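You operate a simulated robot arm through the tools that you are given. There is no shell and no other tool.

You run a simulated robot arm. Do the job below in one go: nothing can be reset, and whatever is moved stays where it is left.

TASK
Put the full black spool away and wind the yellow spool full.
Fine: the full one stands in the small cup of the brown winder and goes in the open drawer; shut it; the new one goes in that cup and stays there.

Only the result counts: the job must be done as asked and must still hold three seconds after the hand-in. Knocking over, shifting, dropping, spilling or breaking anything else fails it.

THE ROBOT
A 7-joint arm with a two-finger parallel gripper, fixed in place. Base frame: the origin is at the foot of the arm, x ahead of it, y to its left, z up. Lengths are in mm, angles in degrees, forces in N, time in s.
Its first joint turns from -132.0 to 132.0 degrees. Payload 3.91 kg.
The tool frame sits at the grasp point between the pads (the TCP): z along the fingers, y along the line on which they close. The tips reach 30 mm beyond it. Largest opening 110 mm; finger width 20, thickness 10; the body of the gripper, 48 by 112 mm, starts 55 mm behind the TCP.
Orientation is that of the tool frame in the base frame, as a unit quaternion [w, x, y, z]. With the fingers straight down and closing along the base's y, the tool's x points along the base's -x, its y along +y and its z along -z.

THE INTERFACE
- The arm moves only by the tool servo_tool. Its argument "plan" is a list of rows, each a list of 6 numbers: the shift along the base's x, y, z in mm, then the turn, a rotation vector about the base's x, y, z in degrees. In form: [[x, y, z, wx, wy, wz], ...]. A call has 1 to 20 rows; each row is the pose to reach, as a shift and turn from the pose commanded when the call began. "gripper" is the closure in counts, from 0 (fully open) to 255 (shut), set as the call begins (left out, the last holds). A row lasts 0.2 s, in which the tool goes at most 50 mm and 8.6 degrees; a call with a longer step from one row to the next is refused whole, and so is a gripper value outside its range. A pose out of reach is approached as far as the arm can. The call stops where the force on the tool passes 40 N (or 10 N more than at its start, if that is more) or the arm is blocked; 0.2 s more then pass. Each finger travels about 108 mm/s and halts on what it meets, pressing with about 38 N; the grip force reading is that of the motor and also rises with nothing between the fingers. The clock runs only during rows and for 0.2 s after the last one: add rows that repeat a pose to give the fingers time. The reply holds the time, the measured pose of the TCP, the force on the tool along the base axes, the opening and the grip force, in the units named above and with some noise, with the torque about the TCP (base axes, N m) and any sound that the robot's microphone picked up, and new pictures: "show" is both (left out), scene, wrist or none.
- Cameras (640 x 400 px; columns grow to the right, rows downward): "scene" is fixed at [398.8, 501, 1376.9]; the picture's right is [-0.89, 0.45, 0.00], its down [-0.05, -0.10, -0.99] and it looks along [-0.45, -0.89, 0.11] (base axes); focal length 214 px, centre (320, 200). "wrist" rides on the gripper at [72, 17, -103] in the tool frame; the picture's right is [-0.23, 0.97, 0.00], its down [-0.76, -0.18, -0.62] and it looks along [-0.61, -0.14, 0.78] (tool axes); focal length 222 px, centre (320, 200).
- locate(camera, pixels): there is no depth. For up to 12 entries [column, row, z] of the newest picture of that camera ("zoom" is the newest enlarged one), the place [x, y] in the base frame at which the ray of that pixel passes the height z, good to about 2 mm. No time passes.
- close_up(camera, box): a new picture of the part [left, top, right, bottom] of that camera's present view, enlarged. No time passes.
- close_job(): hands the job in; it is judged then, once.

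Open the gripper and draw the arm clear of the work before you hand the job in, unless the task says otherwise.

The tools are called after ">>>" as name(argument=value, ...) on one line, values as JSON. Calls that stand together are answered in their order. servo_tool: Moves the arm, as the interface text tells. Its arguments: {"type":"object","properties":{"plan":{"type":"array","items":{"type":"array","items":{"type":"number"}}},"gripper":{"type":"number"},"show":{"type":"string","enum":["both","scene","wrist","none"]}},"required":["plan"]} The other tools are called the same way: locate (camera, pixels) gives the place at which the rays of pixels pass given heights; close_up (camera, box) takes an enlarged picture of a part of a camera's view; close_job () hands the job in.

At the start:

```text
t: 0.0
ee_pos: [729.1, -56.6, 1066.9]
tool_rot: [0.0, 0.0, 1.0, 0.0]
force: [-0.4, 0.5, -0.1]
torque: [0.01, 0.02, 0.01]
grip_width: 110.0
finger_force: 0.0
```

scene: 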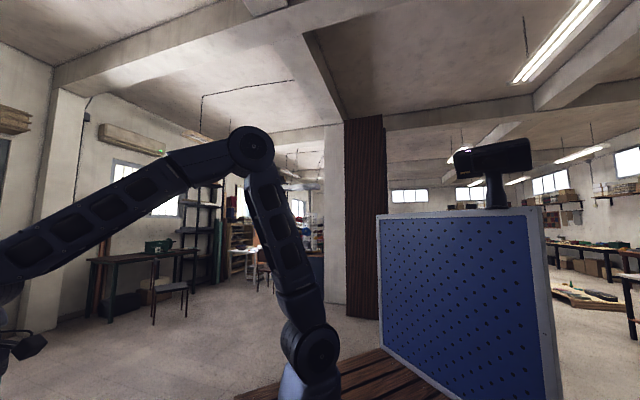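
wrist: 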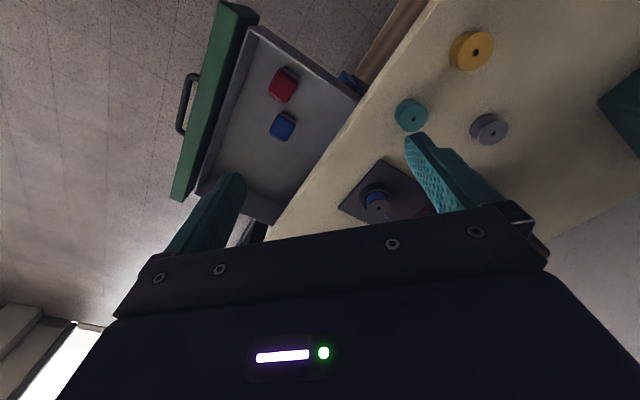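

The wrist picture shows an open drawer (about 280,120) and a table with a yellow spool (472,50), a teal one (410,115), a grey one (489,129) and a dark winder (385,195). I enlarge these parts to identify them.

>>> close_up(camera="wrist", box=[320, 0, 640, 230])

>>> close_up(camera="wrist", box=[160, 0, 420, 230])

>>> close_up(camera="scene", box=[220, 100, 580, 400])

```text
1.74 times, centred on (480, 115) of wrist
```

zoom: 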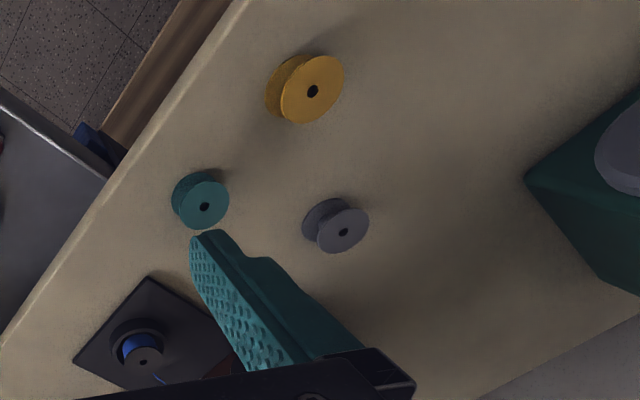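

```text
1.74 times, centred on (290, 115) of wrist
```

zoom: 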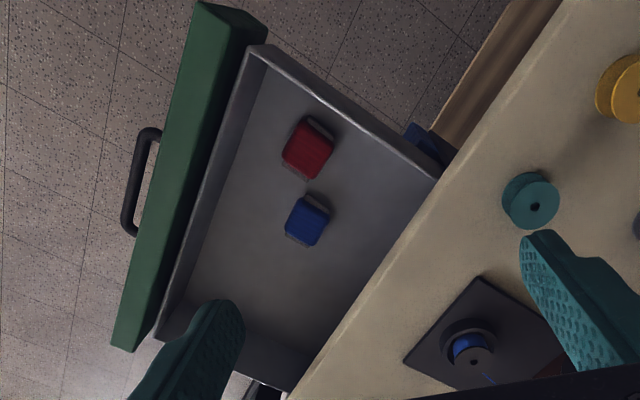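

```text
1.33 times, centred on (400, 250) of scene
```

zoom: 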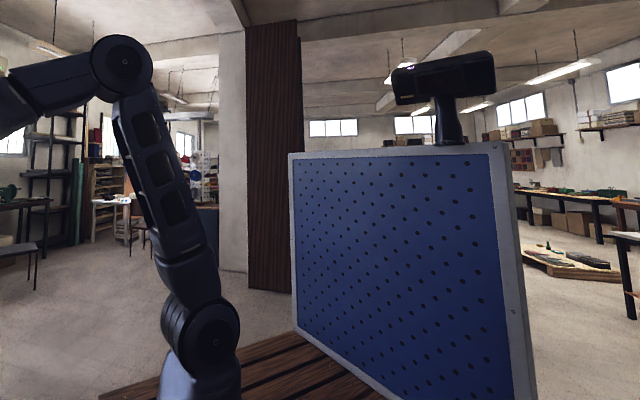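

The winder (377,200) is half hidden behind the gripper body, so I'll move the tool forward while staying high, to see all of it and to get parallax for the heights.

>>> locate(camera="wrist", pixels=[[476, 52, 700], [476, 52, 800], [412, 116, 700], [412, 116, 800], [491, 131, 700], [491, 131, 800], [378, 206, 700], [378, 206, 800], [284, 85, 600], [284, 85, 700]])

>>> servo_tool(plan=[[40, 0, 0, 0, 0, 0], [80, 0, 0, 0, 0, 0], [120, 0, 0, 0, 0, 0], [120, 0, 0, 0, 0, 0]])

```text
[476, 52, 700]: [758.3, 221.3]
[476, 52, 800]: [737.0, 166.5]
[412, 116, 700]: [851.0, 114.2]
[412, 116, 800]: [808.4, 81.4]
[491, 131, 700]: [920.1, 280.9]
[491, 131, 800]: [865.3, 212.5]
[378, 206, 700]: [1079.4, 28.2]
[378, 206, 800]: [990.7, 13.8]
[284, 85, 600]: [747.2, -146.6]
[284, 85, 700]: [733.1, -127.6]
```

```text
t: 1.0
ee_pos: [850.3, -55.7, 1067.8]
tool_rot: [0.0, 0.0, 1.0, 0.001]
force: [0.2, 0.4, 0.5]
torque: [-0.03, -0.03, 0.02]
grip_width: 110.0
finger_force: 0.0
```

scene: 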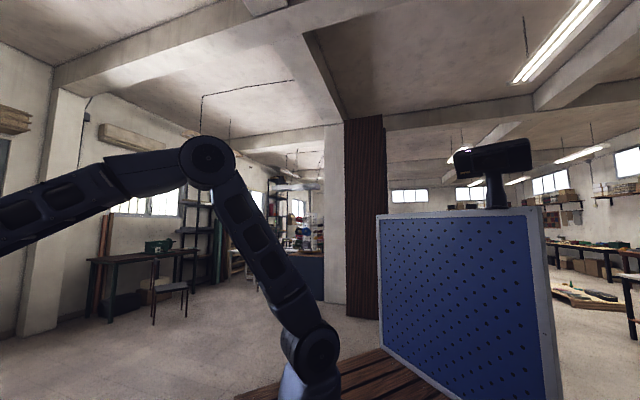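
wrist: 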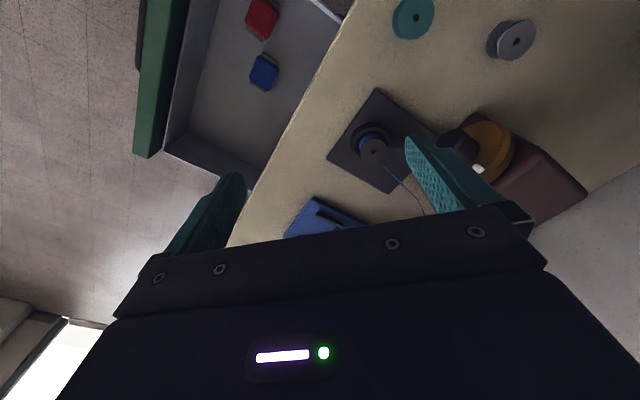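

The winder is now visible: a brown body (540,180) with an orange disc (488,150), and a dark plate with the cup and black spool (372,145) joined by a blue thread. I read the new pixels against the earlier ones to find the heights, and enlarge the winder.

>>> locate(camera="wrist", pixels=[[415, 18, 700], [415, 18, 800], [517, 41, 700], [517, 41, 800], [373, 150, 700], [373, 150, 800], [263, 17, 600], [263, 17, 700]])

>>> close_up(camera="wrist", box=[280, 60, 600, 260])

```text
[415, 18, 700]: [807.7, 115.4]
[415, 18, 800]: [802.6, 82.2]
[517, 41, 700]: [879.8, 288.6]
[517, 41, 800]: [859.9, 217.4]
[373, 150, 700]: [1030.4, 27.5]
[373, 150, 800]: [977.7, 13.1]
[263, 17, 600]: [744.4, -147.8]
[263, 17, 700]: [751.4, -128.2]
```

```text
2.00 times, centred on (440, 160) of wrist
```

zoom: 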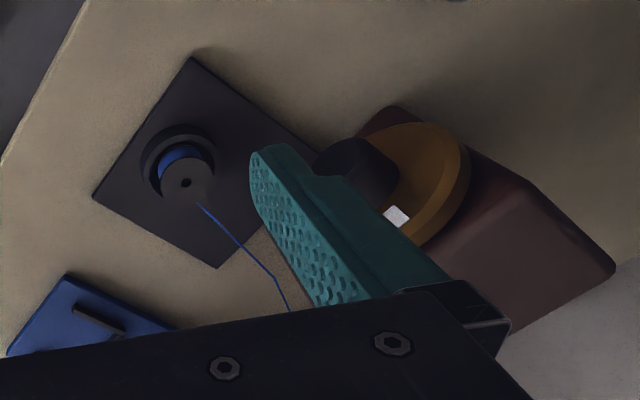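

Triangulation puts the spool tops at about z 815 (teal at 802,80; grey at 857,202; yellow near 734,158) and the cup spool top at about z 836 near (959,8). I turn the tool 90° about z to see the winder from the side, unobstructed.

>>> servo_tool(plan=[[5, 8, 0, 0, 0, 8], [8, 14, 5, 0, 0, 16], [10, 20, 10, 0, 0, 24], [12, 26, 15, 0, 0, 32], [14, 32, 20, 0, 0, 40], [16, 38, 25, 0, 0, 48], [18, 44, 30, 0, 0, 56], [20, 50, 35, 0, 0, 64], [22, 56, 40, 0, 0, 72], [24, 60, 45, 0, 0, 80], [26, 64, 50, 0, 0, 88], [26, 64, 50, 0, 0, 90], [26, 64, 50, 0, 0, 90]])

```text
t: 3.8
ee_pos: [874.3, 7.5, 1117.1]
tool_rot: [0.0, -0.707, 0.707, 0.0]
force: [-0.3, 0.4, 0.0]
torque: [0.03, 0.01, -0.01]
grip_width: 109.7
finger_force: 0.0
```

scene: 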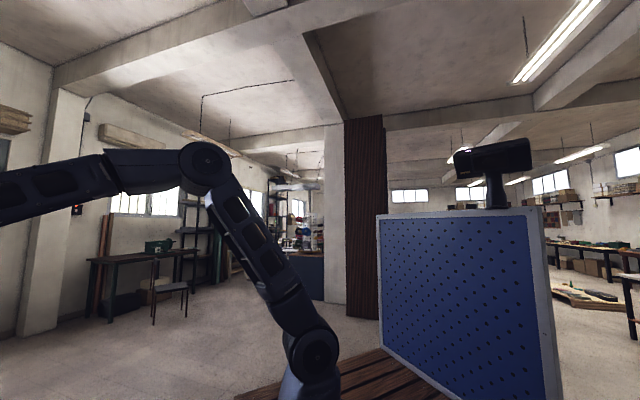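
wrist: 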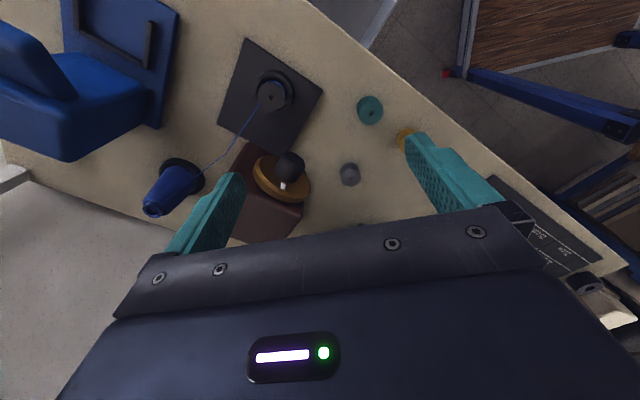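

>>> close_up(camera="wrist", box=[120, 20, 420, 240])

>>> close_up(camera="wrist", box=[0, 0, 220, 220])

>>> close_up(camera="wrist", box=[380, 0, 640, 330])

```text
1.82 times, centred on (270, 130) of wrist
```

zoom: 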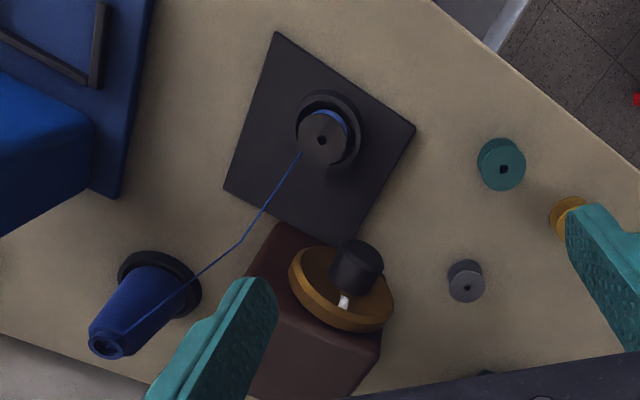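

```text
1.82 times, centred on (110, 110) of wrist
```

zoom: 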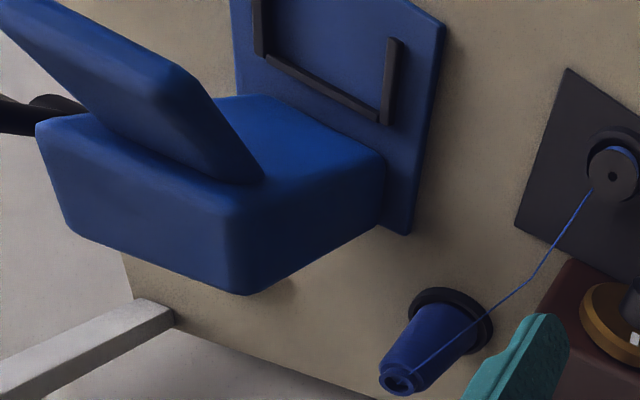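

```text
1.21 times, centred on (510, 165) of wrist
```

zoom: 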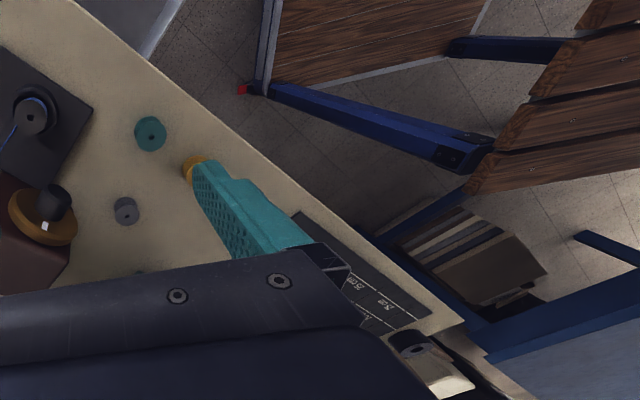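

The picture shows the winder: a cone of blue thread, the cup with the black spool (271,92), and a brown box with an orange wheel carrying a black knob (291,165) and a white mark (283,186). I go closer to see how the wheel and cup are made.

>>> servo_tool(plan=[[10, -10, -40, 0, 0, 0], [20, -20, -80, 0, 0, 0], [30, -30, -120, 0, 0, 0], [40, -40, -150, 0, 0, 0], [40, -40, -150, 0, 0, 0]], show="wrist")

>>> close_up(camera="wrist", box=[140, 0, 460, 200])

```text
t: 5.0
ee_pos: [917.1, -32.6, 966.8]
tool_rot: [0.0, -0.707, 0.707, -0.001]
force: [-0.4, 0.4, 0.5]
torque: [0.0, 0.02, 0.01]
grip_width: 109.9
finger_force: 0.1
```

wrist: 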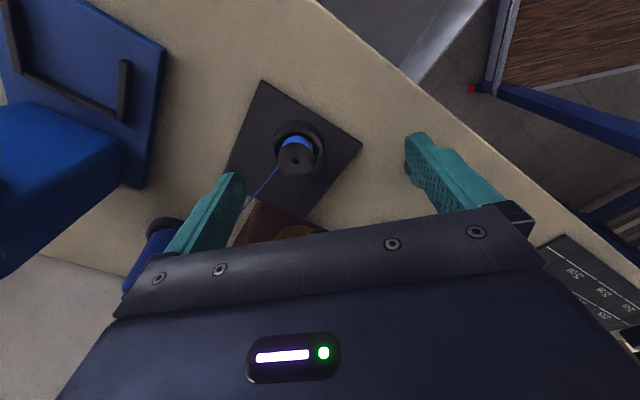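

```text
2.00 times, centred on (300, 100) of wrist
```

zoom: 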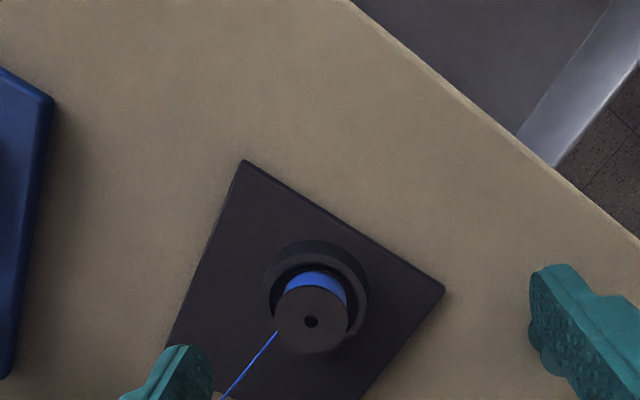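

The spool top comes out near (953,8) at z about 845, the winder plate near z 806, and the black knob near (947,106,882). I move so that the wheel and knob are in the upper half of the wrist view.

>>> servo_tool(plan=[[8, 25, 12, 0, 0, 0], [15, 50, 25, 0, 0, 0], [22, 75, 25, 0, 0, 0], [30, 100, 25, 0, 0, 0], [30, 100, 25, 0, 0, 0]], show="wrist")

>>> close_up(camera="wrist", box=[140, 0, 480, 220])

```text
t: 6.2
ee_pos: [946.2, 67.1, 991.9]
tool_rot: [0.0, -0.707, 0.707, 0.0]
force: [-0.4, -0.4, 0.1]
torque: [0.02, -0.01, 0.02]
grip_width: 110.0
finger_force: 0.1
```

wrist: 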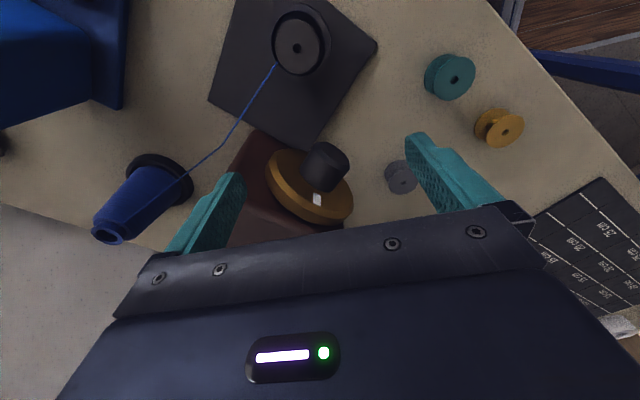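

```text
1.82 times, centred on (310, 110) of wrist
```

zoom: 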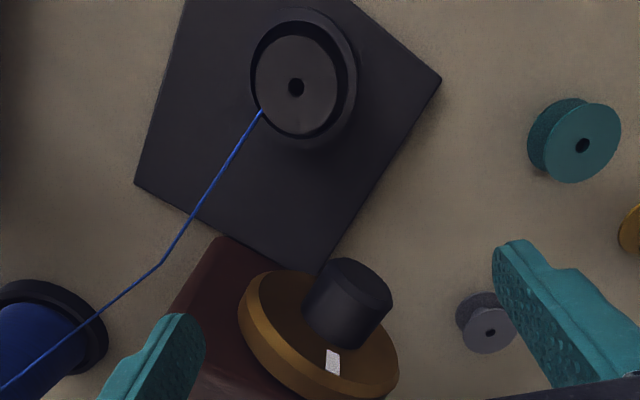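

The wheel seems mounted on a tilted face, its rim showing at lower left and the knob leaning up-right in the picture. I tilt the tool 40° about x and back off to look at it more nearly from the front.

>>> servo_tool(plan=[[0, -20, 0, 8, 0, 0], [0, -40, -10, 16, 0, 0], [0, -55, -20, 24, 0, 0], [0, -70, -30, 32, 0, 0], [0, -80, -45, 40, 0, 0], [0, -80, -45, 40, 0, 0]], show="wrist")

>>> close_up(camera="wrist", box=[200, 60, 440, 220])

```text
t: 7.6
ee_pos: [946.5, -11.4, 946.7]
tool_rot: [-0.243, 0.664, -0.664, -0.242]
force: [-0.4, -0.2, -0.1]
torque: [-0.01, 0.01, -0.01]
grip_width: 109.7
finger_force: 0.0
```

wrist: 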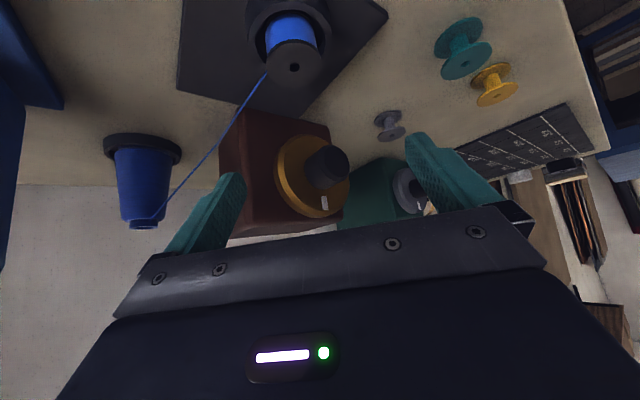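

```text
2.50 times, centred on (320, 140) of wrist
```

zoom: 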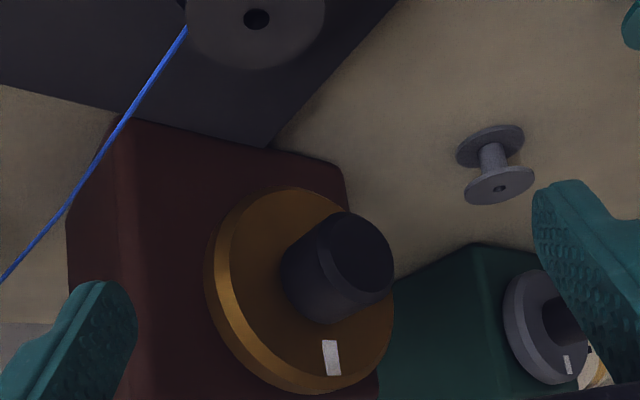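

Tilted view: the brown box has an upright face with an orange dial, a centred black knob (330,167) and a white mark on its upper rim; a green box with a grey dial stands beside it. I enlarge the cup and spools here to judge rim height, and the chart at right.

>>> close_up(camera="wrist", box=[200, 0, 400, 125])

>>> close_up(camera="wrist", box=[400, 0, 640, 150])

>>> close_up(camera="wrist", box=[440, 100, 600, 200])

```text
3.20 times, centred on (300, 62) of wrist
```

zoom: 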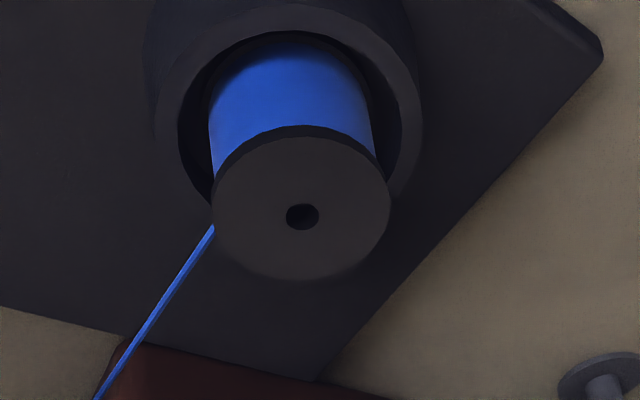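

```text
2.67 times, centred on (520, 75) of wrist
```

zoom: 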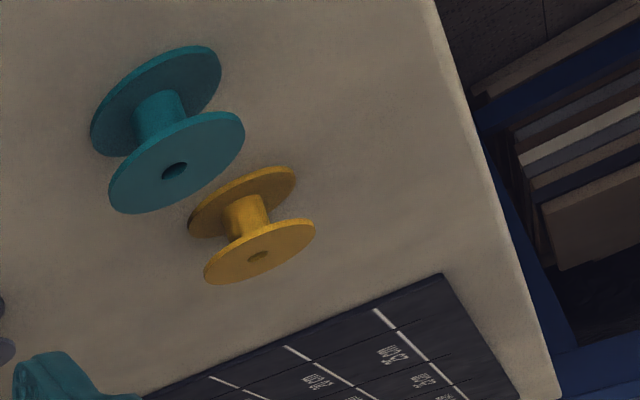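

```text
4.00 times, centred on (520, 150) of wrist
```

zoom: 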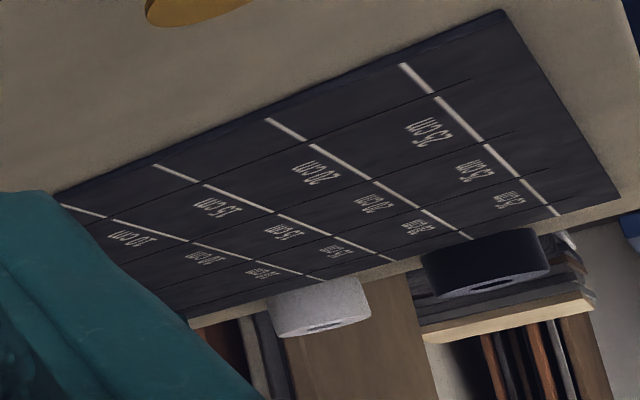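

The cup rim is at about z 818, its inner diameter about 53, and the black spool's flange about 42 wide with its top at z 845, axis (953.5,8). Now I level the tool while rising, then go look at the drawer.

>>> servo_tool(plan=[[-10, -10, 20, -8, 0, 0], [-30, -20, 40, -16, 0, 0], [-50, -30, 60, -24, 0, 0], [-70, -40, 80, -32, 0, 0], [-90, -50, 100, -40, 0, 0]], show="none")

>>> servo_tool(plan=[[-12, -12, 0, 0, 0, -8], [-24, -24, 0, 0, 0, -16], [-36, -36, 0, 0, 0, -24], [-48, -48, 0, 0, 0, -32], [-60, -60, 0, 0, 0, -40], [-72, -72, 0, 0, 0, -48], [-84, -80, 0, 0, 0, -56], [-96, -88, 0, 0, 0, -64], [-108, -96, 0, 0, 0, -72], [-120, -104, 0, 0, 0, -80], [-130, -110, 0, 0, 0, -88], [-140, -110, 0, 0, 0, -90], [-140, -110, 0, 0, 0, -90]], show="wrist")

```text
t: 8.8
ee_pos: [856.5, -62.1, 1047.6]
tool_rot: [0.001, 0.707, -0.707, 0.0]
force: [0.4, 0.1, -0.6]
torque: [0.05, 0.04, -0.01]
grip_width: 109.7
finger_force: 0.0
```

```text
t: 11.6
ee_pos: [717.0, -171.8, 1047.9]
tool_rot: [0.0, 0.0, 1.0, 0.0]
force: [0.7, -0.5, -0.2]
torque: [0.03, 0.0, 0.01]
grip_width: 110.2
finger_force: 0.1
```

wrist: 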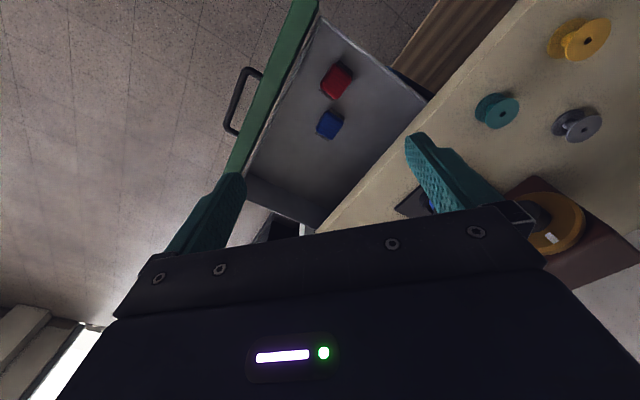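

The drawer is well in view now (red block at 337,78, blue at 330,125, panel from 305,0 to 235,170, handle at 240,105). I enlarge it to read its corners for triangulation with the first picture.

>>> close_up(camera="wrist", box=[200, 0, 460, 240])

>>> close_up(camera="wrist", box=[420, 0, 640, 160])

```text
1.67 times, centred on (330, 120) of wrist
```

zoom: 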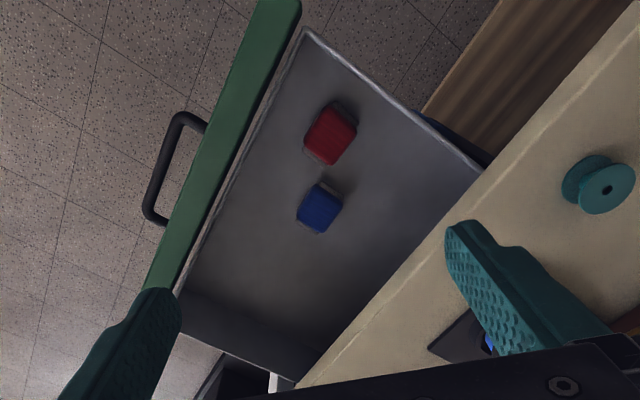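

```text
2.50 times, centred on (530, 80) of wrist
```

zoom: 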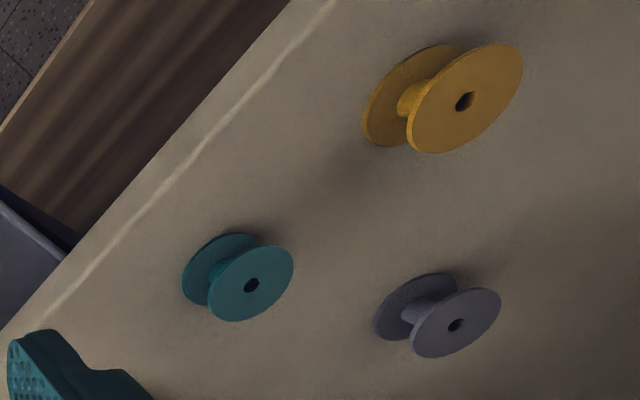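

I query the current picture for the spool tops, table edge and drawer features at two heights each, so heights can be solved against the first picture's rays.

>>> locate(camera="wrist", pixels=[[588, 40, 800], [588, 40, 830], [502.4, 114, 800], [502.4, 114, 830], [584.4, 130, 800], [584.4, 130, 830], [321, 17, 665], [339, 78, 620], [330, 124, 620], [255, 72, 640], [234, 132, 640], [318, 0, 670]])

>>> close_up(camera="wrist", box=[200, 0, 360, 100])

```text
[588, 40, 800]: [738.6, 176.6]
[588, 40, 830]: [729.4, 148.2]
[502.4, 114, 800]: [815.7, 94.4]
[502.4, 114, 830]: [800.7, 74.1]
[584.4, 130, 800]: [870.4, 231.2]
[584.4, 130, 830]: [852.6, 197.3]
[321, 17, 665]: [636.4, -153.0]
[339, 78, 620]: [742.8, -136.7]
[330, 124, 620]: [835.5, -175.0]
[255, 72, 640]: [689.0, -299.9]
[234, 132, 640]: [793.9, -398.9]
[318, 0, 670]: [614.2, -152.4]
```

```text
4.00 times, centred on (280, 50) of wrist
```

zoom: 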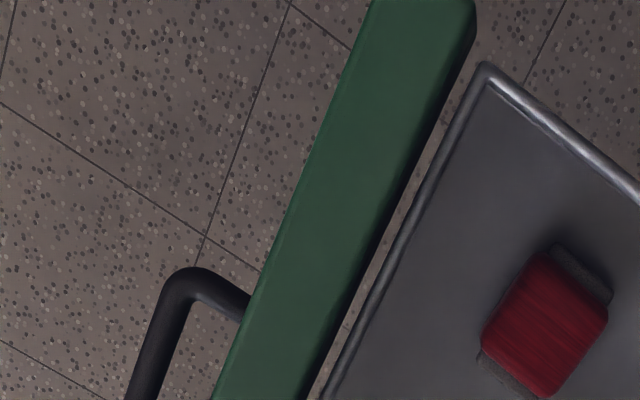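

Spool tops on the table come out near z 828, and the drawer pull direction is about (-0.73,-0.69), parallel to the winder's front. I turn the tool 45° to match and fly above the cup, with the opening cut to about 75 mm.

>>> servo_tool(plan=[[26, 20, 0, 0, 0, 7.5], [52, 40, 0, 0, 0, 15], [78, 60, 0, 0, 0, 22.5], [104, 80, 0, 0, 0, 30], [130, 100, 0, 0, 0, 37.5], [156, 120, 0, 0, 0, 45], [182, 140, -10, 0, 0, 45], [210, 160, -30, 0, 0, 45], [236.5, 180, -60, 0, 0, 45], [236.5, 180, -90, 0, 0, 45], [236.5, 180, -90, 0, 0, 45]], gripper=80, show="wrist")

>>> close_up(camera="wrist", box=[200, 60, 440, 220])

```text
t: 14.0
ee_pos: [949.7, 9.3, 959.2]
tool_rot: [-0.001, -0.383, 0.924, -0.001]
force: [-0.4, -0.6, 0.1]
torque: [-0.03, 0.0, 0.0]
grip_width: 75.5
finger_force: 0.1
```

wrist: 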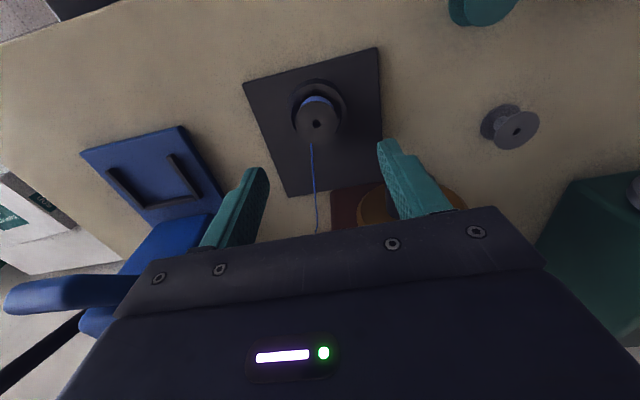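

```text
2.50 times, centred on (320, 140) of wrist
```

zoom: 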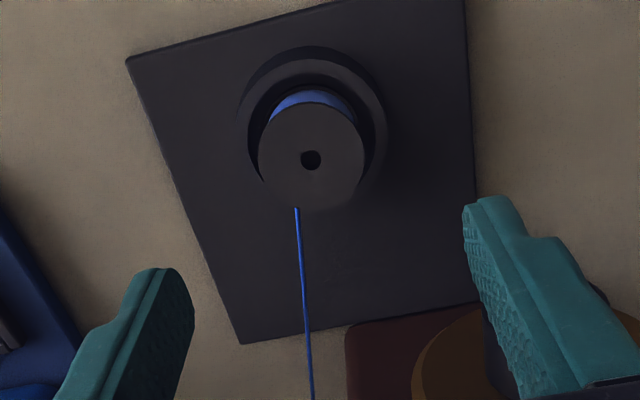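

Above the cup now; the black spool's top centre is at zoom (310,158). I check its position at the heights of interest before descending.

>>> locate(camera="zoom", pixels=[[310, 158, 845], [310, 158, 840], [259, 158, 845], [363, 158, 845], [310, 208, 845], [310, 105, 845], [248, 112, 818], [384, 112, 818], [316, 48, 818]])

```text
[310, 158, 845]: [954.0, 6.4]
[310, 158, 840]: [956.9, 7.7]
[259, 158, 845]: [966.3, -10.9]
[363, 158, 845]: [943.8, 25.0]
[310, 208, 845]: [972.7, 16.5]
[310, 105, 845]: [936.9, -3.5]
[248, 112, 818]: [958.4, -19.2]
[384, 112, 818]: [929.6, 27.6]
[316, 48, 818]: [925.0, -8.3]
```

The spool axis comes out at about (954.5,7) with a 42 mm flange. I descend part way first and check alignment.

>>> servo_tool(plan=[[1, -1, -20, 0, 0, 0], [1, -1, -40, 0, 0, 0], [1, -1, -60, 0, 0, 0], [1, -1, -60, 0, 0, 0]], show="wrist")

>>> close_up(camera="wrist", box=[200, 80, 440, 240])

```text
t: 15.0
ee_pos: [952.0, 9.3, 896.0]
tool_rot: [0.0, -0.383, 0.924, 0.0]
force: [0.3, 0.4, -0.4]
torque: [0.03, 0.01, 0.01]
grip_width: 75.3
finger_force: 0.2
```

wrist: 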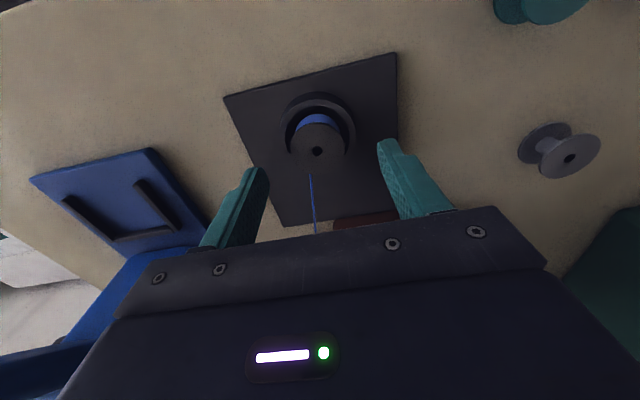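

```text
2.50 times, centred on (320, 160) of wrist
```

zoom: 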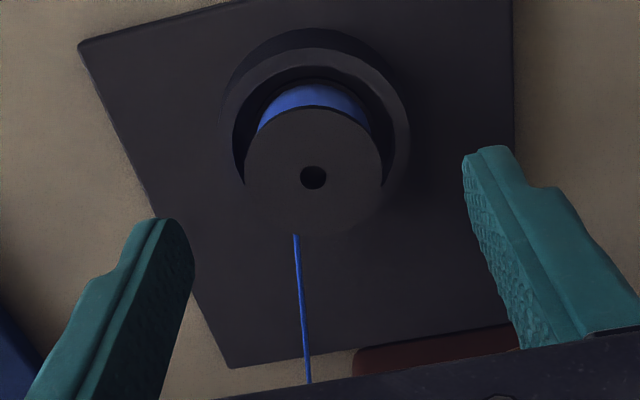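

The spool's top centre now reads zoom (313,177) and the rim is clearly visible; I locate both again from this closer view.

>>> locate(camera="zoom", pixels=[[313, 172, 845], [244, 172, 845], [383, 172, 845], [313, 238, 845], [313, 106, 845], [230, 130, 818], [408, 130, 818], [316, 50, 818]])

```text
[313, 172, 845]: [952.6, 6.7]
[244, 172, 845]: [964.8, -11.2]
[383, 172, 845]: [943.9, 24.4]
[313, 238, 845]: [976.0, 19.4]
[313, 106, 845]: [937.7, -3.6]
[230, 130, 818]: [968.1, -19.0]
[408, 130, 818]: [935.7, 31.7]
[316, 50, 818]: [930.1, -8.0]
```

The spool centre is (954.4,6.8); the TCP reads (952,9.3), so I shift by (+2,-2.3) and go down to TCP z 852, keeping the tips just above the rim at 818.

>>> servo_tool(plan=[[2, -2.3, -10, 0, 0, 0], [2, -2.3, -20, 0, 0, 0], [2, -2.3, -30, 0, 0, 0], [2, -2.3, -38, 0, 0, 0], [2, -2.3, -43.5, 0, 0, 0], [2, -2.3, -43.5, 0, 0, 0]], show="wrist")

>>> close_up(camera="wrist", box=[200, 80, 440, 240])

```text
t: 16.4
ee_pos: [954.8, 6.8, 853.8]
tool_rot: [0.0, -0.383, 0.924, 0.0]
force: [0.0, 0.6, -0.3]
torque: [-0.03, 0.0, -0.01]
grip_width: 75.4
finger_force: 0.0
```

wrist: 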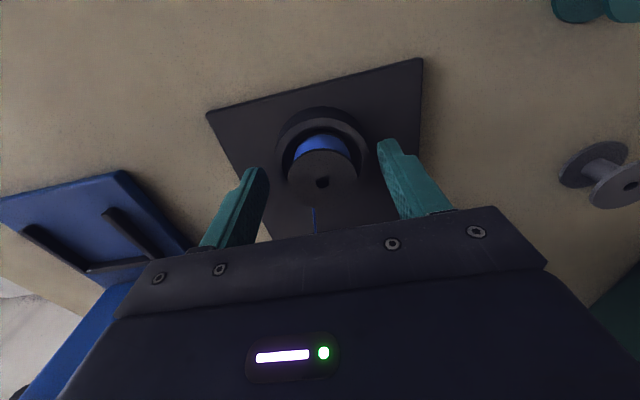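

```text
2.50 times, centred on (320, 160) of wrist
```

zoom: 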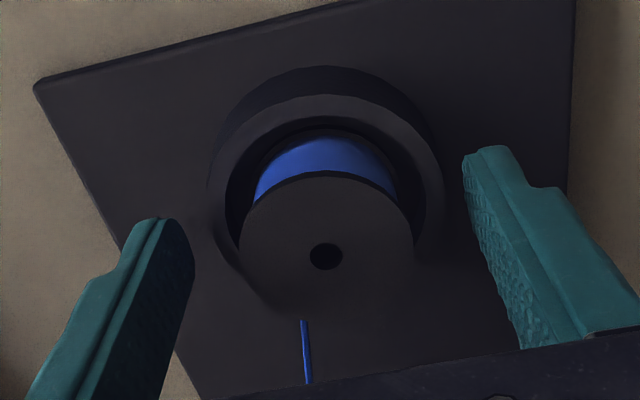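

Aligned: the spool hole at zoom (325,255) lies where the TCP should show, and tips are about 5 mm above the rim. I close the fingers.

>>> servo_tool(plan=[[0, 0, 0, 0, 0, 0], [0, 0, 0, 0, 0, 0], [0, 0, 0, 0, 0, 0], [0, 0, 0, 0, 0, 0]], gripper=255, show="wrist")

>>> close_up(camera="wrist", box=[200, 80, 440, 240])

```text
t: 17.4
ee_pos: [954.2, 6.8, 852.2]
tool_rot: [0.001, -0.383, 0.924, 0.001]
force: [-18.0, 9.7, -0.7]
torque: [0.64, 0.97, -0.2]
grip_width: 64.0
finger_force: 44.8
```

wrist: 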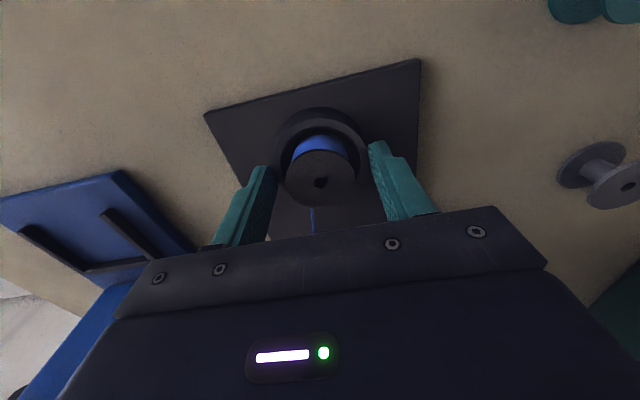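

```text
2.50 times, centred on (320, 160) of wrist
```

zoom: 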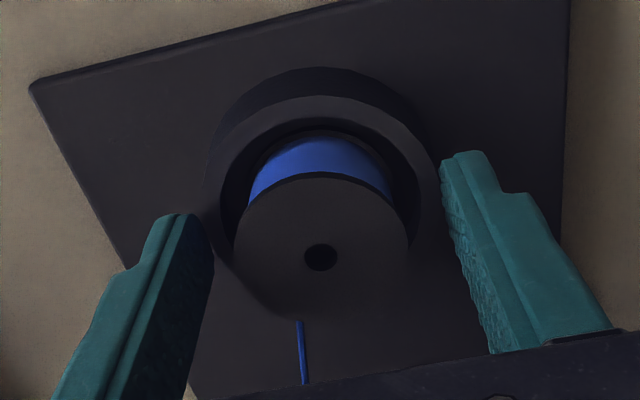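

The fingers stopped at 64 mm with a 20 N side force: they met the cup's outer wall, so the rim is higher than I thought. I open again at once, then raise about 7 mm.

>>> servo_tool(plan=[[0, 0, 0, 0, 0, 0], [0, 0, 0, 0, 0, 0], [0, 0, 4, 0, 0, 0], [0, 0, 8, 0, 0, 0], [0, 0, 8, 0, 0, 0]], gripper=80, show="wrist")

>>> close_up(camera="wrist", box=[200, 80, 440, 240])

```text
t: 18.6
ee_pos: [955.1, 5.2, 861.8]
tool_rot: [0.0, -0.384, 0.923, 0.0]
force: [-0.3, 0.7, -0.4]
torque: [0.01, 0.02, -0.02]
grip_width: 75.5
finger_force: 0.1
```

wrist: 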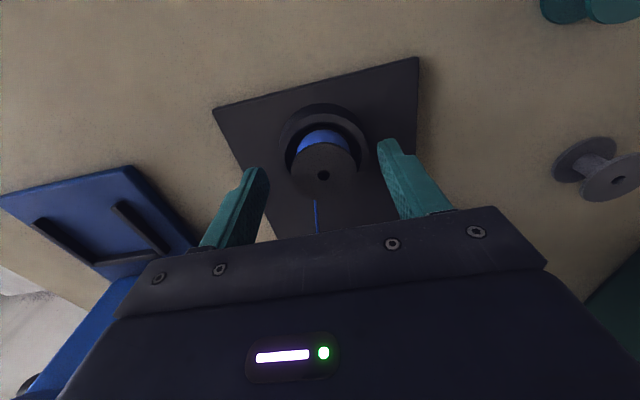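

```text
2.50 times, centred on (320, 160) of wrist
```

zoom: 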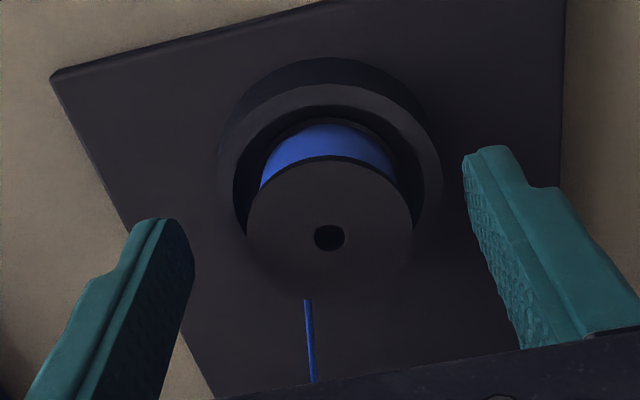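

No contact now; the spool hole at zoom (330,232) is about 2.5 mm right of the finger centre. I centre by (-1.3,+2.1), then close again with tips near z 831.

>>> servo_tool(plan=[[-1.3, 2.1, -0.5, 0, 0, 0], [-1.3, 2.1, -0.5, 0, 0, 0]], show="none")

>>> servo_tool(plan=[[0, 0, 0, 0, 0, 0], [0, 0, 0, 0, 0, 0], [0, 0, 0, 0, 0, 0], [0, 0, 0, 0, 0, 0]], gripper=255, show="wrist")

>>> close_up(camera="wrist", box=[200, 80, 440, 240])

```text
t: 19.2
ee_pos: [954.5, 5.6, 861.1]
tool_rot: [0.0, -0.383, 0.924, 0.0]
force: [0.2, -0.5, 0.0]
torque: [0.01, 0.04, 0.0]
grip_width: 75.2
finger_force: 0.1
```

```text
t: 20.2
ee_pos: [953.8, 6.1, 861.0]
tool_rot: [-0.001, -0.383, 0.924, 0.001]
force: [-0.2, -0.5, -0.1]
torque: [0.01, 0.01, -0.03]
grip_width: 37.8
finger_force: 37.6
```

wrist: 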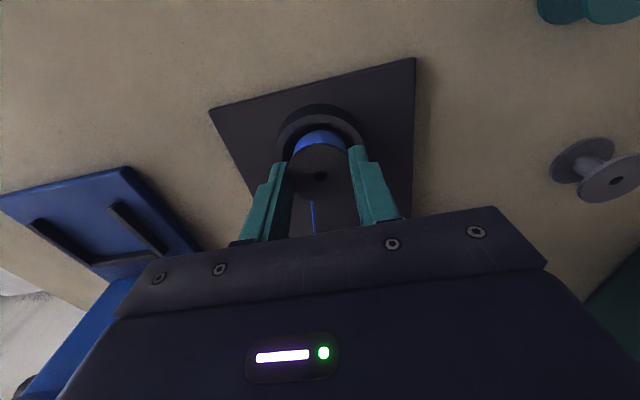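

```text
2.50 times, centred on (320, 160) of wrist
```

zoom: 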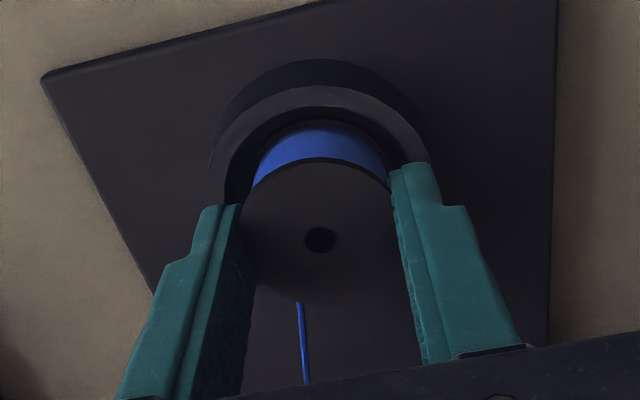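

Gripped evenly at 37.8 mm with no side force. I lift straight up slowly to clear the cup.

>>> servo_tool(plan=[[0, 0, 5, 0, 0, 0], [0, 0, 12, 0, 0, 0], [0, 0, 22, 0, 0, 0], [0, 0, 35, 0, 0, 0], [0, 0, 55, 0, 0, 0], [0, 0, 80, 0, 0, 0], [0, 0, 100, 0, 0, 0], [0, 0, 100, 0, 0, 0]], show="wrist")

>>> close_up(camera="wrist", box=[200, 60, 440, 220])

```text
t: 22.0
ee_pos: [953.1, 5.9, 962.3]
tool_rot: [0.001, -0.383, 0.924, 0.0]
force: [-0.8, 0.3, -0.9]
torque: [0.02, -0.01, -0.01]
grip_width: 37.4
finger_force: 37.7
```

wrist: 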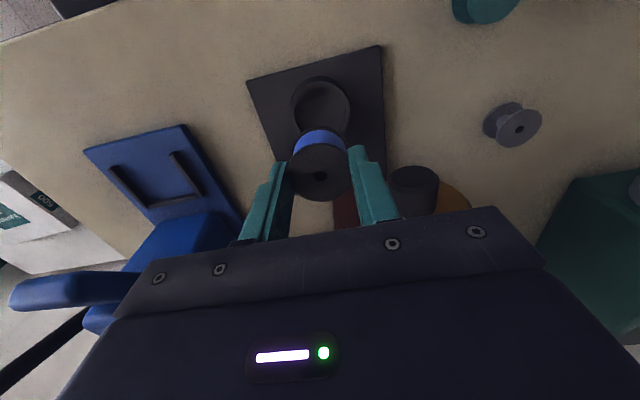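

```text
2.50 times, centred on (320, 140) of wrist
```

zoom: 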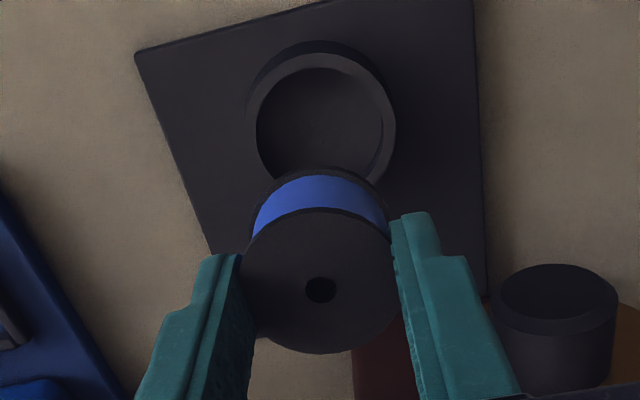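

The black spool is out and held upright, and the cup is an open, empty bowl. I carry it above the drawer's free area near (814,-248), staying high.

>>> servo_tool(plan=[[-10, -20, 10, 0, 0, 0], [-30, -50, 10, 0, 0, 0], [-50, -85, 10, 0, 0, 0], [-70, -120, 10, 0, 0, 0], [-90, -155, 10, 0, 0, 0], [-110, -190, 5, 0, 0, 0], [-125, -225, 0, 0, 0, 0], [-139, -254, 0, 0, 0, 0], [-139, -254, 0, 0, 0, 0]], show="wrist")

>>> close_up(camera="wrist", box=[140, 0, 500, 240])

```text
t: 24.0
ee_pos: [815.7, -247.6, 962.4]
tool_rot: [0.0, -0.383, 0.924, 0.0]
force: [1.1, -0.4, 0.8]
torque: [-0.01, -0.01, 0.0]
grip_width: 37.3
finger_force: 38.4
```

wrist: 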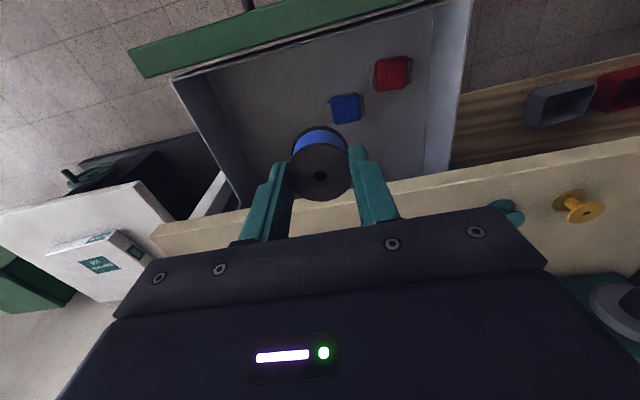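

```text
1.67 times, centred on (320, 120) of wrist
```

zoom: 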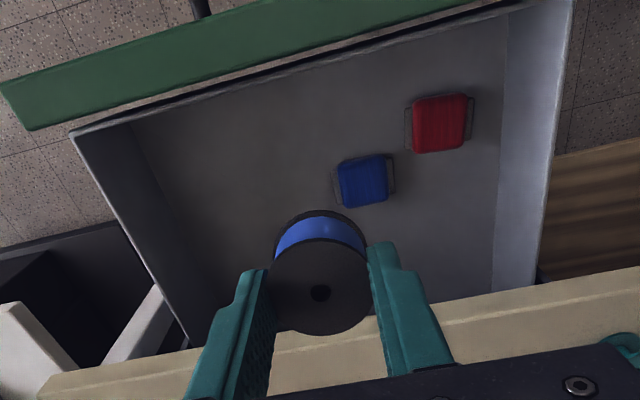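

The drawer's interior lies under the spool; blue block at zoom (365,180), red at (440,122), far wall at left. I query the positions of the walls, blocks and table edge.

>>> locate(camera="zoom", pixels=[[72, 133, 665], [572, 2, 665], [365, 180, 620], [440, 122, 620], [130, 125, 600], [505, 10, 600], [495, 290, 600], [190, 345, 665], [538, 285, 665], [600, 306, 797], [400, 345, 797], [600, 276, 760]])

>>> close_up(camera="wrist", box=[120, 0, 300, 110])

```text
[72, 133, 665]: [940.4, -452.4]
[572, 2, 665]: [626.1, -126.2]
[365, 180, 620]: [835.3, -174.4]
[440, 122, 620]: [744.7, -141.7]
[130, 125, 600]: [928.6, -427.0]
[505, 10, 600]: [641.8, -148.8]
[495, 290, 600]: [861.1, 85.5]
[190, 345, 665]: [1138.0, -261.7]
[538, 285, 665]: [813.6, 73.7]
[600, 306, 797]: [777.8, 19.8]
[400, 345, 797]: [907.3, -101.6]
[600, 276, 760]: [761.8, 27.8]
```

```text
3.56 times, centred on (210, 55) of wrist
```

zoom: 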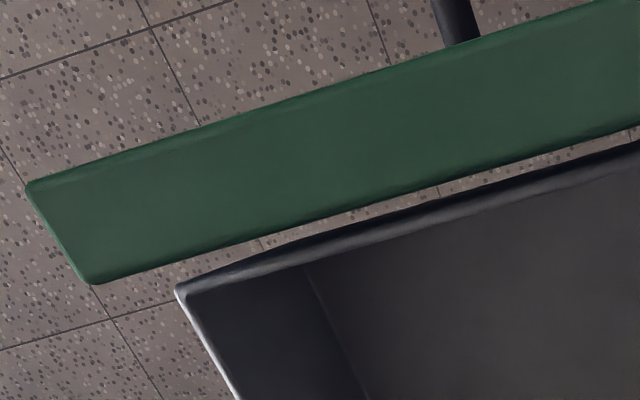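

The drawer spans about 222 mm from wall to table edge, and the spool hangs 57 mm behind the front wall, 75 mm from the blue block. I lower to about z 800 and look again to fix the floor height.

>>> servo_tool(plan=[[3, -3, -40, 0, 0, 0], [6, -6, -80, 0, 0, 0], [9, -9, -120, 0, 0, 0], [9, -9, -160, 0, 0, 0], [9, -9, -160, 0, 0, 0]], show="wrist")

>>> close_up(camera="wrist", box=[140, 0, 500, 240])

```text
t: 25.2
ee_pos: [822.7, -256.2, 800.9]
tool_rot: [-0.001, -0.383, 0.924, 0.0]
force: [0.7, -0.7, -0.1]
torque: [0.03, 0.02, 0.01]
grip_width: 37.5
finger_force: 38.3
```

wrist: 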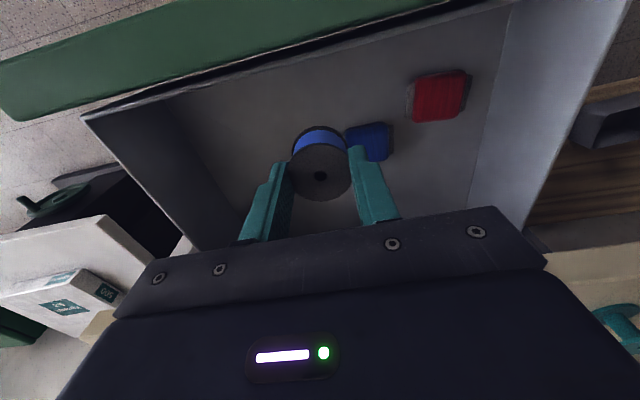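

```text
1.67 times, centred on (320, 120) of wrist
```

zoom: 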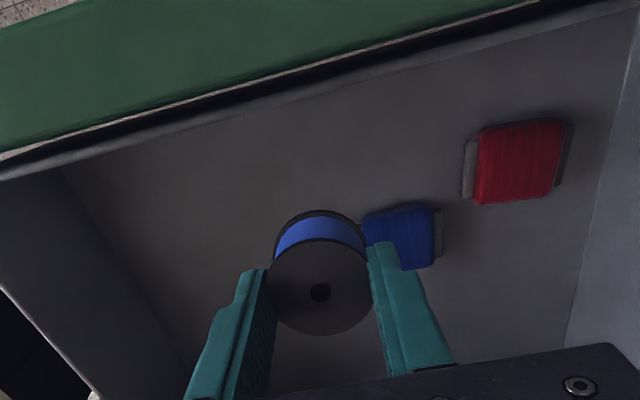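

I query the same drawer features in this lower picture to solve their heights.

>>> locate(camera="wrist", pixels=[[83, 115, 665], [83, 115, 640], [164.3, 101, 600], [164.3, 101, 570], [439.8, 96, 620], [439.8, 96, 600], [5, 118, 690], [5, 118, 665], [468, 130, 600], [468, 130, 570]])

```text
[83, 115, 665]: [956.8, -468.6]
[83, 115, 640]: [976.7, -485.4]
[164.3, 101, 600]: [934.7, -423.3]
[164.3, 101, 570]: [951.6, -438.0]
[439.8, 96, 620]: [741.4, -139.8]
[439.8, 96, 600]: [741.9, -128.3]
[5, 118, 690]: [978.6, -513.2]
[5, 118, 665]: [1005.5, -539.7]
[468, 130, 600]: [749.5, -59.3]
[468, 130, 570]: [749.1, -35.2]
```

Solved: drawer side walls top at about z 714, panel top near z 748, red block top at about z 628. The wrist camera hangs 72 mm outward, so I shift inward to (873,-258) to keep it off the panel, and begin lowering.

>>> servo_tool(plan=[[25, -1, 0, 0, 0, 0], [50, -2, 0, 0, 0, 0], [50, -2, -30, 0, 0, 0], [50, -2, -60, 0, 0, 0], [50, -2, -60, 0, 0, 0]], show="wrist")

>>> close_up(camera="wrist", box=[140, 0, 500, 240])

```text
t: 26.4
ee_pos: [873.7, -258.2, 743.6]
tool_rot: [0.0, -0.382, 0.924, -0.001]
force: [-0.4, -0.4, -0.2]
torque: [0.0, -0.01, 0.01]
grip_width: 37.5
finger_force: 37.8
```

wrist: 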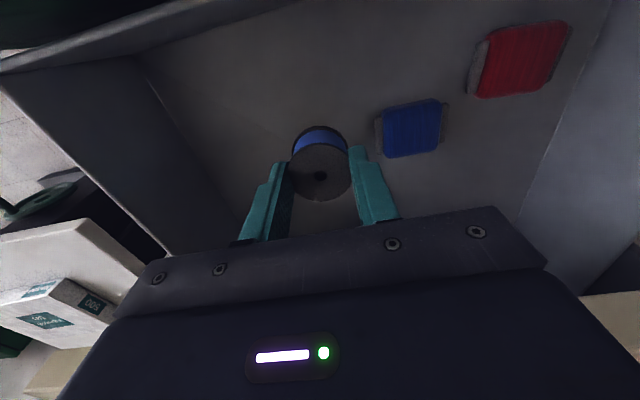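

```text
1.67 times, centred on (320, 120) of wrist
```

zoom: 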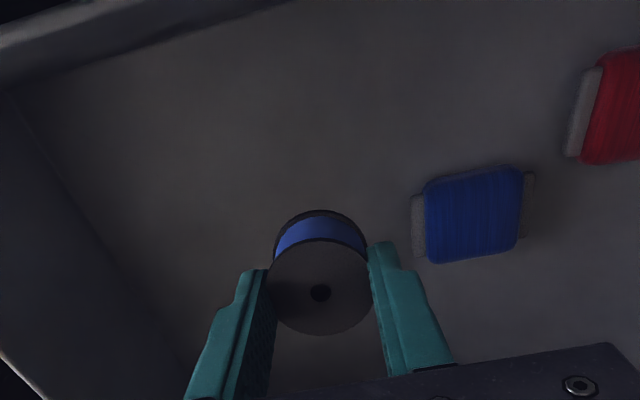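

The spool is over clear floor with the blue card well to the right. I lower to about z 675, then will feel for the floor in small steps.

>>> servo_tool(plan=[[0, 0, -20, 0, 0, 0], [0, 0, -40, 0, 0, 0], [0, 0, -58, 0, 0, 0], [0, 0, -70, 0, 0, 0], [0, 0, -70, 0, 0, 0]], show="wrist")

>>> close_up(camera="wrist", box=[200, 60, 440, 220])

```text
t: 27.6
ee_pos: [875.1, -257.5, 672.4]
tool_rot: [0.0, -0.382, 0.924, 0.0]
force: [0.2, 0.4, 0.0]
torque: [-0.03, -0.02, 0.01]
grip_width: 37.6
finger_force: 38.4
```

wrist: 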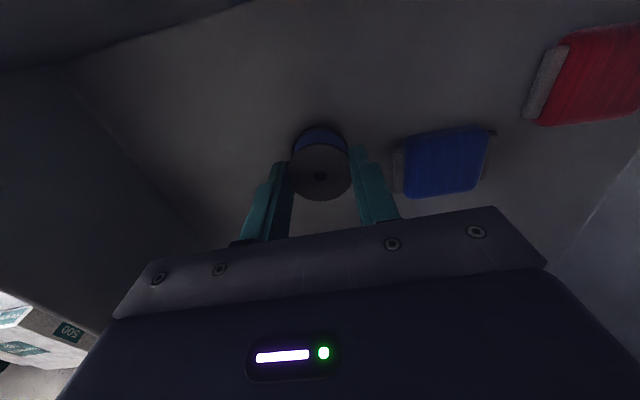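

```text
2.50 times, centred on (320, 140) of wrist
```

zoom: 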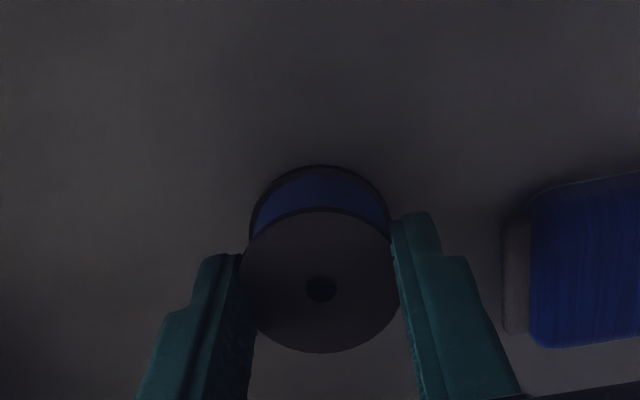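

Still free of contact (force near zero). I continue down in 3 mm steps.

>>> servo_tool(plan=[[0, 0, -3, 0, 0, 0], [0, 0, -6, 0, 0, 0], [0, 0, -9, 0, 0, 0], [0, 0, -12, 0, 0, 0], [0, 0, -14, 0, 0, 0]], show="none")

```text
t: 28.8
ee_pos: [875.4, -257.6, 660.2]
tool_rot: [0.003, -0.382, 0.924, -0.001]
force: [-0.8, 0.1, 34.0]
torque: [0.06, 0.04, -0.02]
grip_width: 37.8
finger_force: 37.8
```

The spool has touched the drawer floor (34 N up at TCP z 660). I ease up 2 mm to relieve it before letting go.

>>> servo_tool(plan=[[0, 0, 1, 0, 0, 0], [0, 0, 2, 0, 0, 0], [0, 0, 2, 0, 0, 0]], show="none")

```text
t: 29.6
ee_pos: [873.1, -258.1, 659.5]
tool_rot: [0.0, -0.383, 0.924, 0.0]
force: [2.6, -4.4, 21.4]
torque: [-0.32, -0.33, 0.04]
grip_width: 37.8
finger_force: 37.9
```

There is still 21 N upward, so I ease up another 1.5 mm.

>>> servo_tool(plan=[[0, 0, 0.8, 0, 0, 0], [0, 0, 1.6, 0, 0, 0], [0, 0, 1.6, 0, 0, 0]], show="none")

```text
t: 30.4
ee_pos: [872.8, -256.9, 660.4]
tool_rot: [-0.001, -0.382, 0.924, 0.0]
force: [0.4, 0.2, 0.7]
torque: [-0.02, 0.01, 0.03]
grip_width: 37.7
finger_force: 38.0
```

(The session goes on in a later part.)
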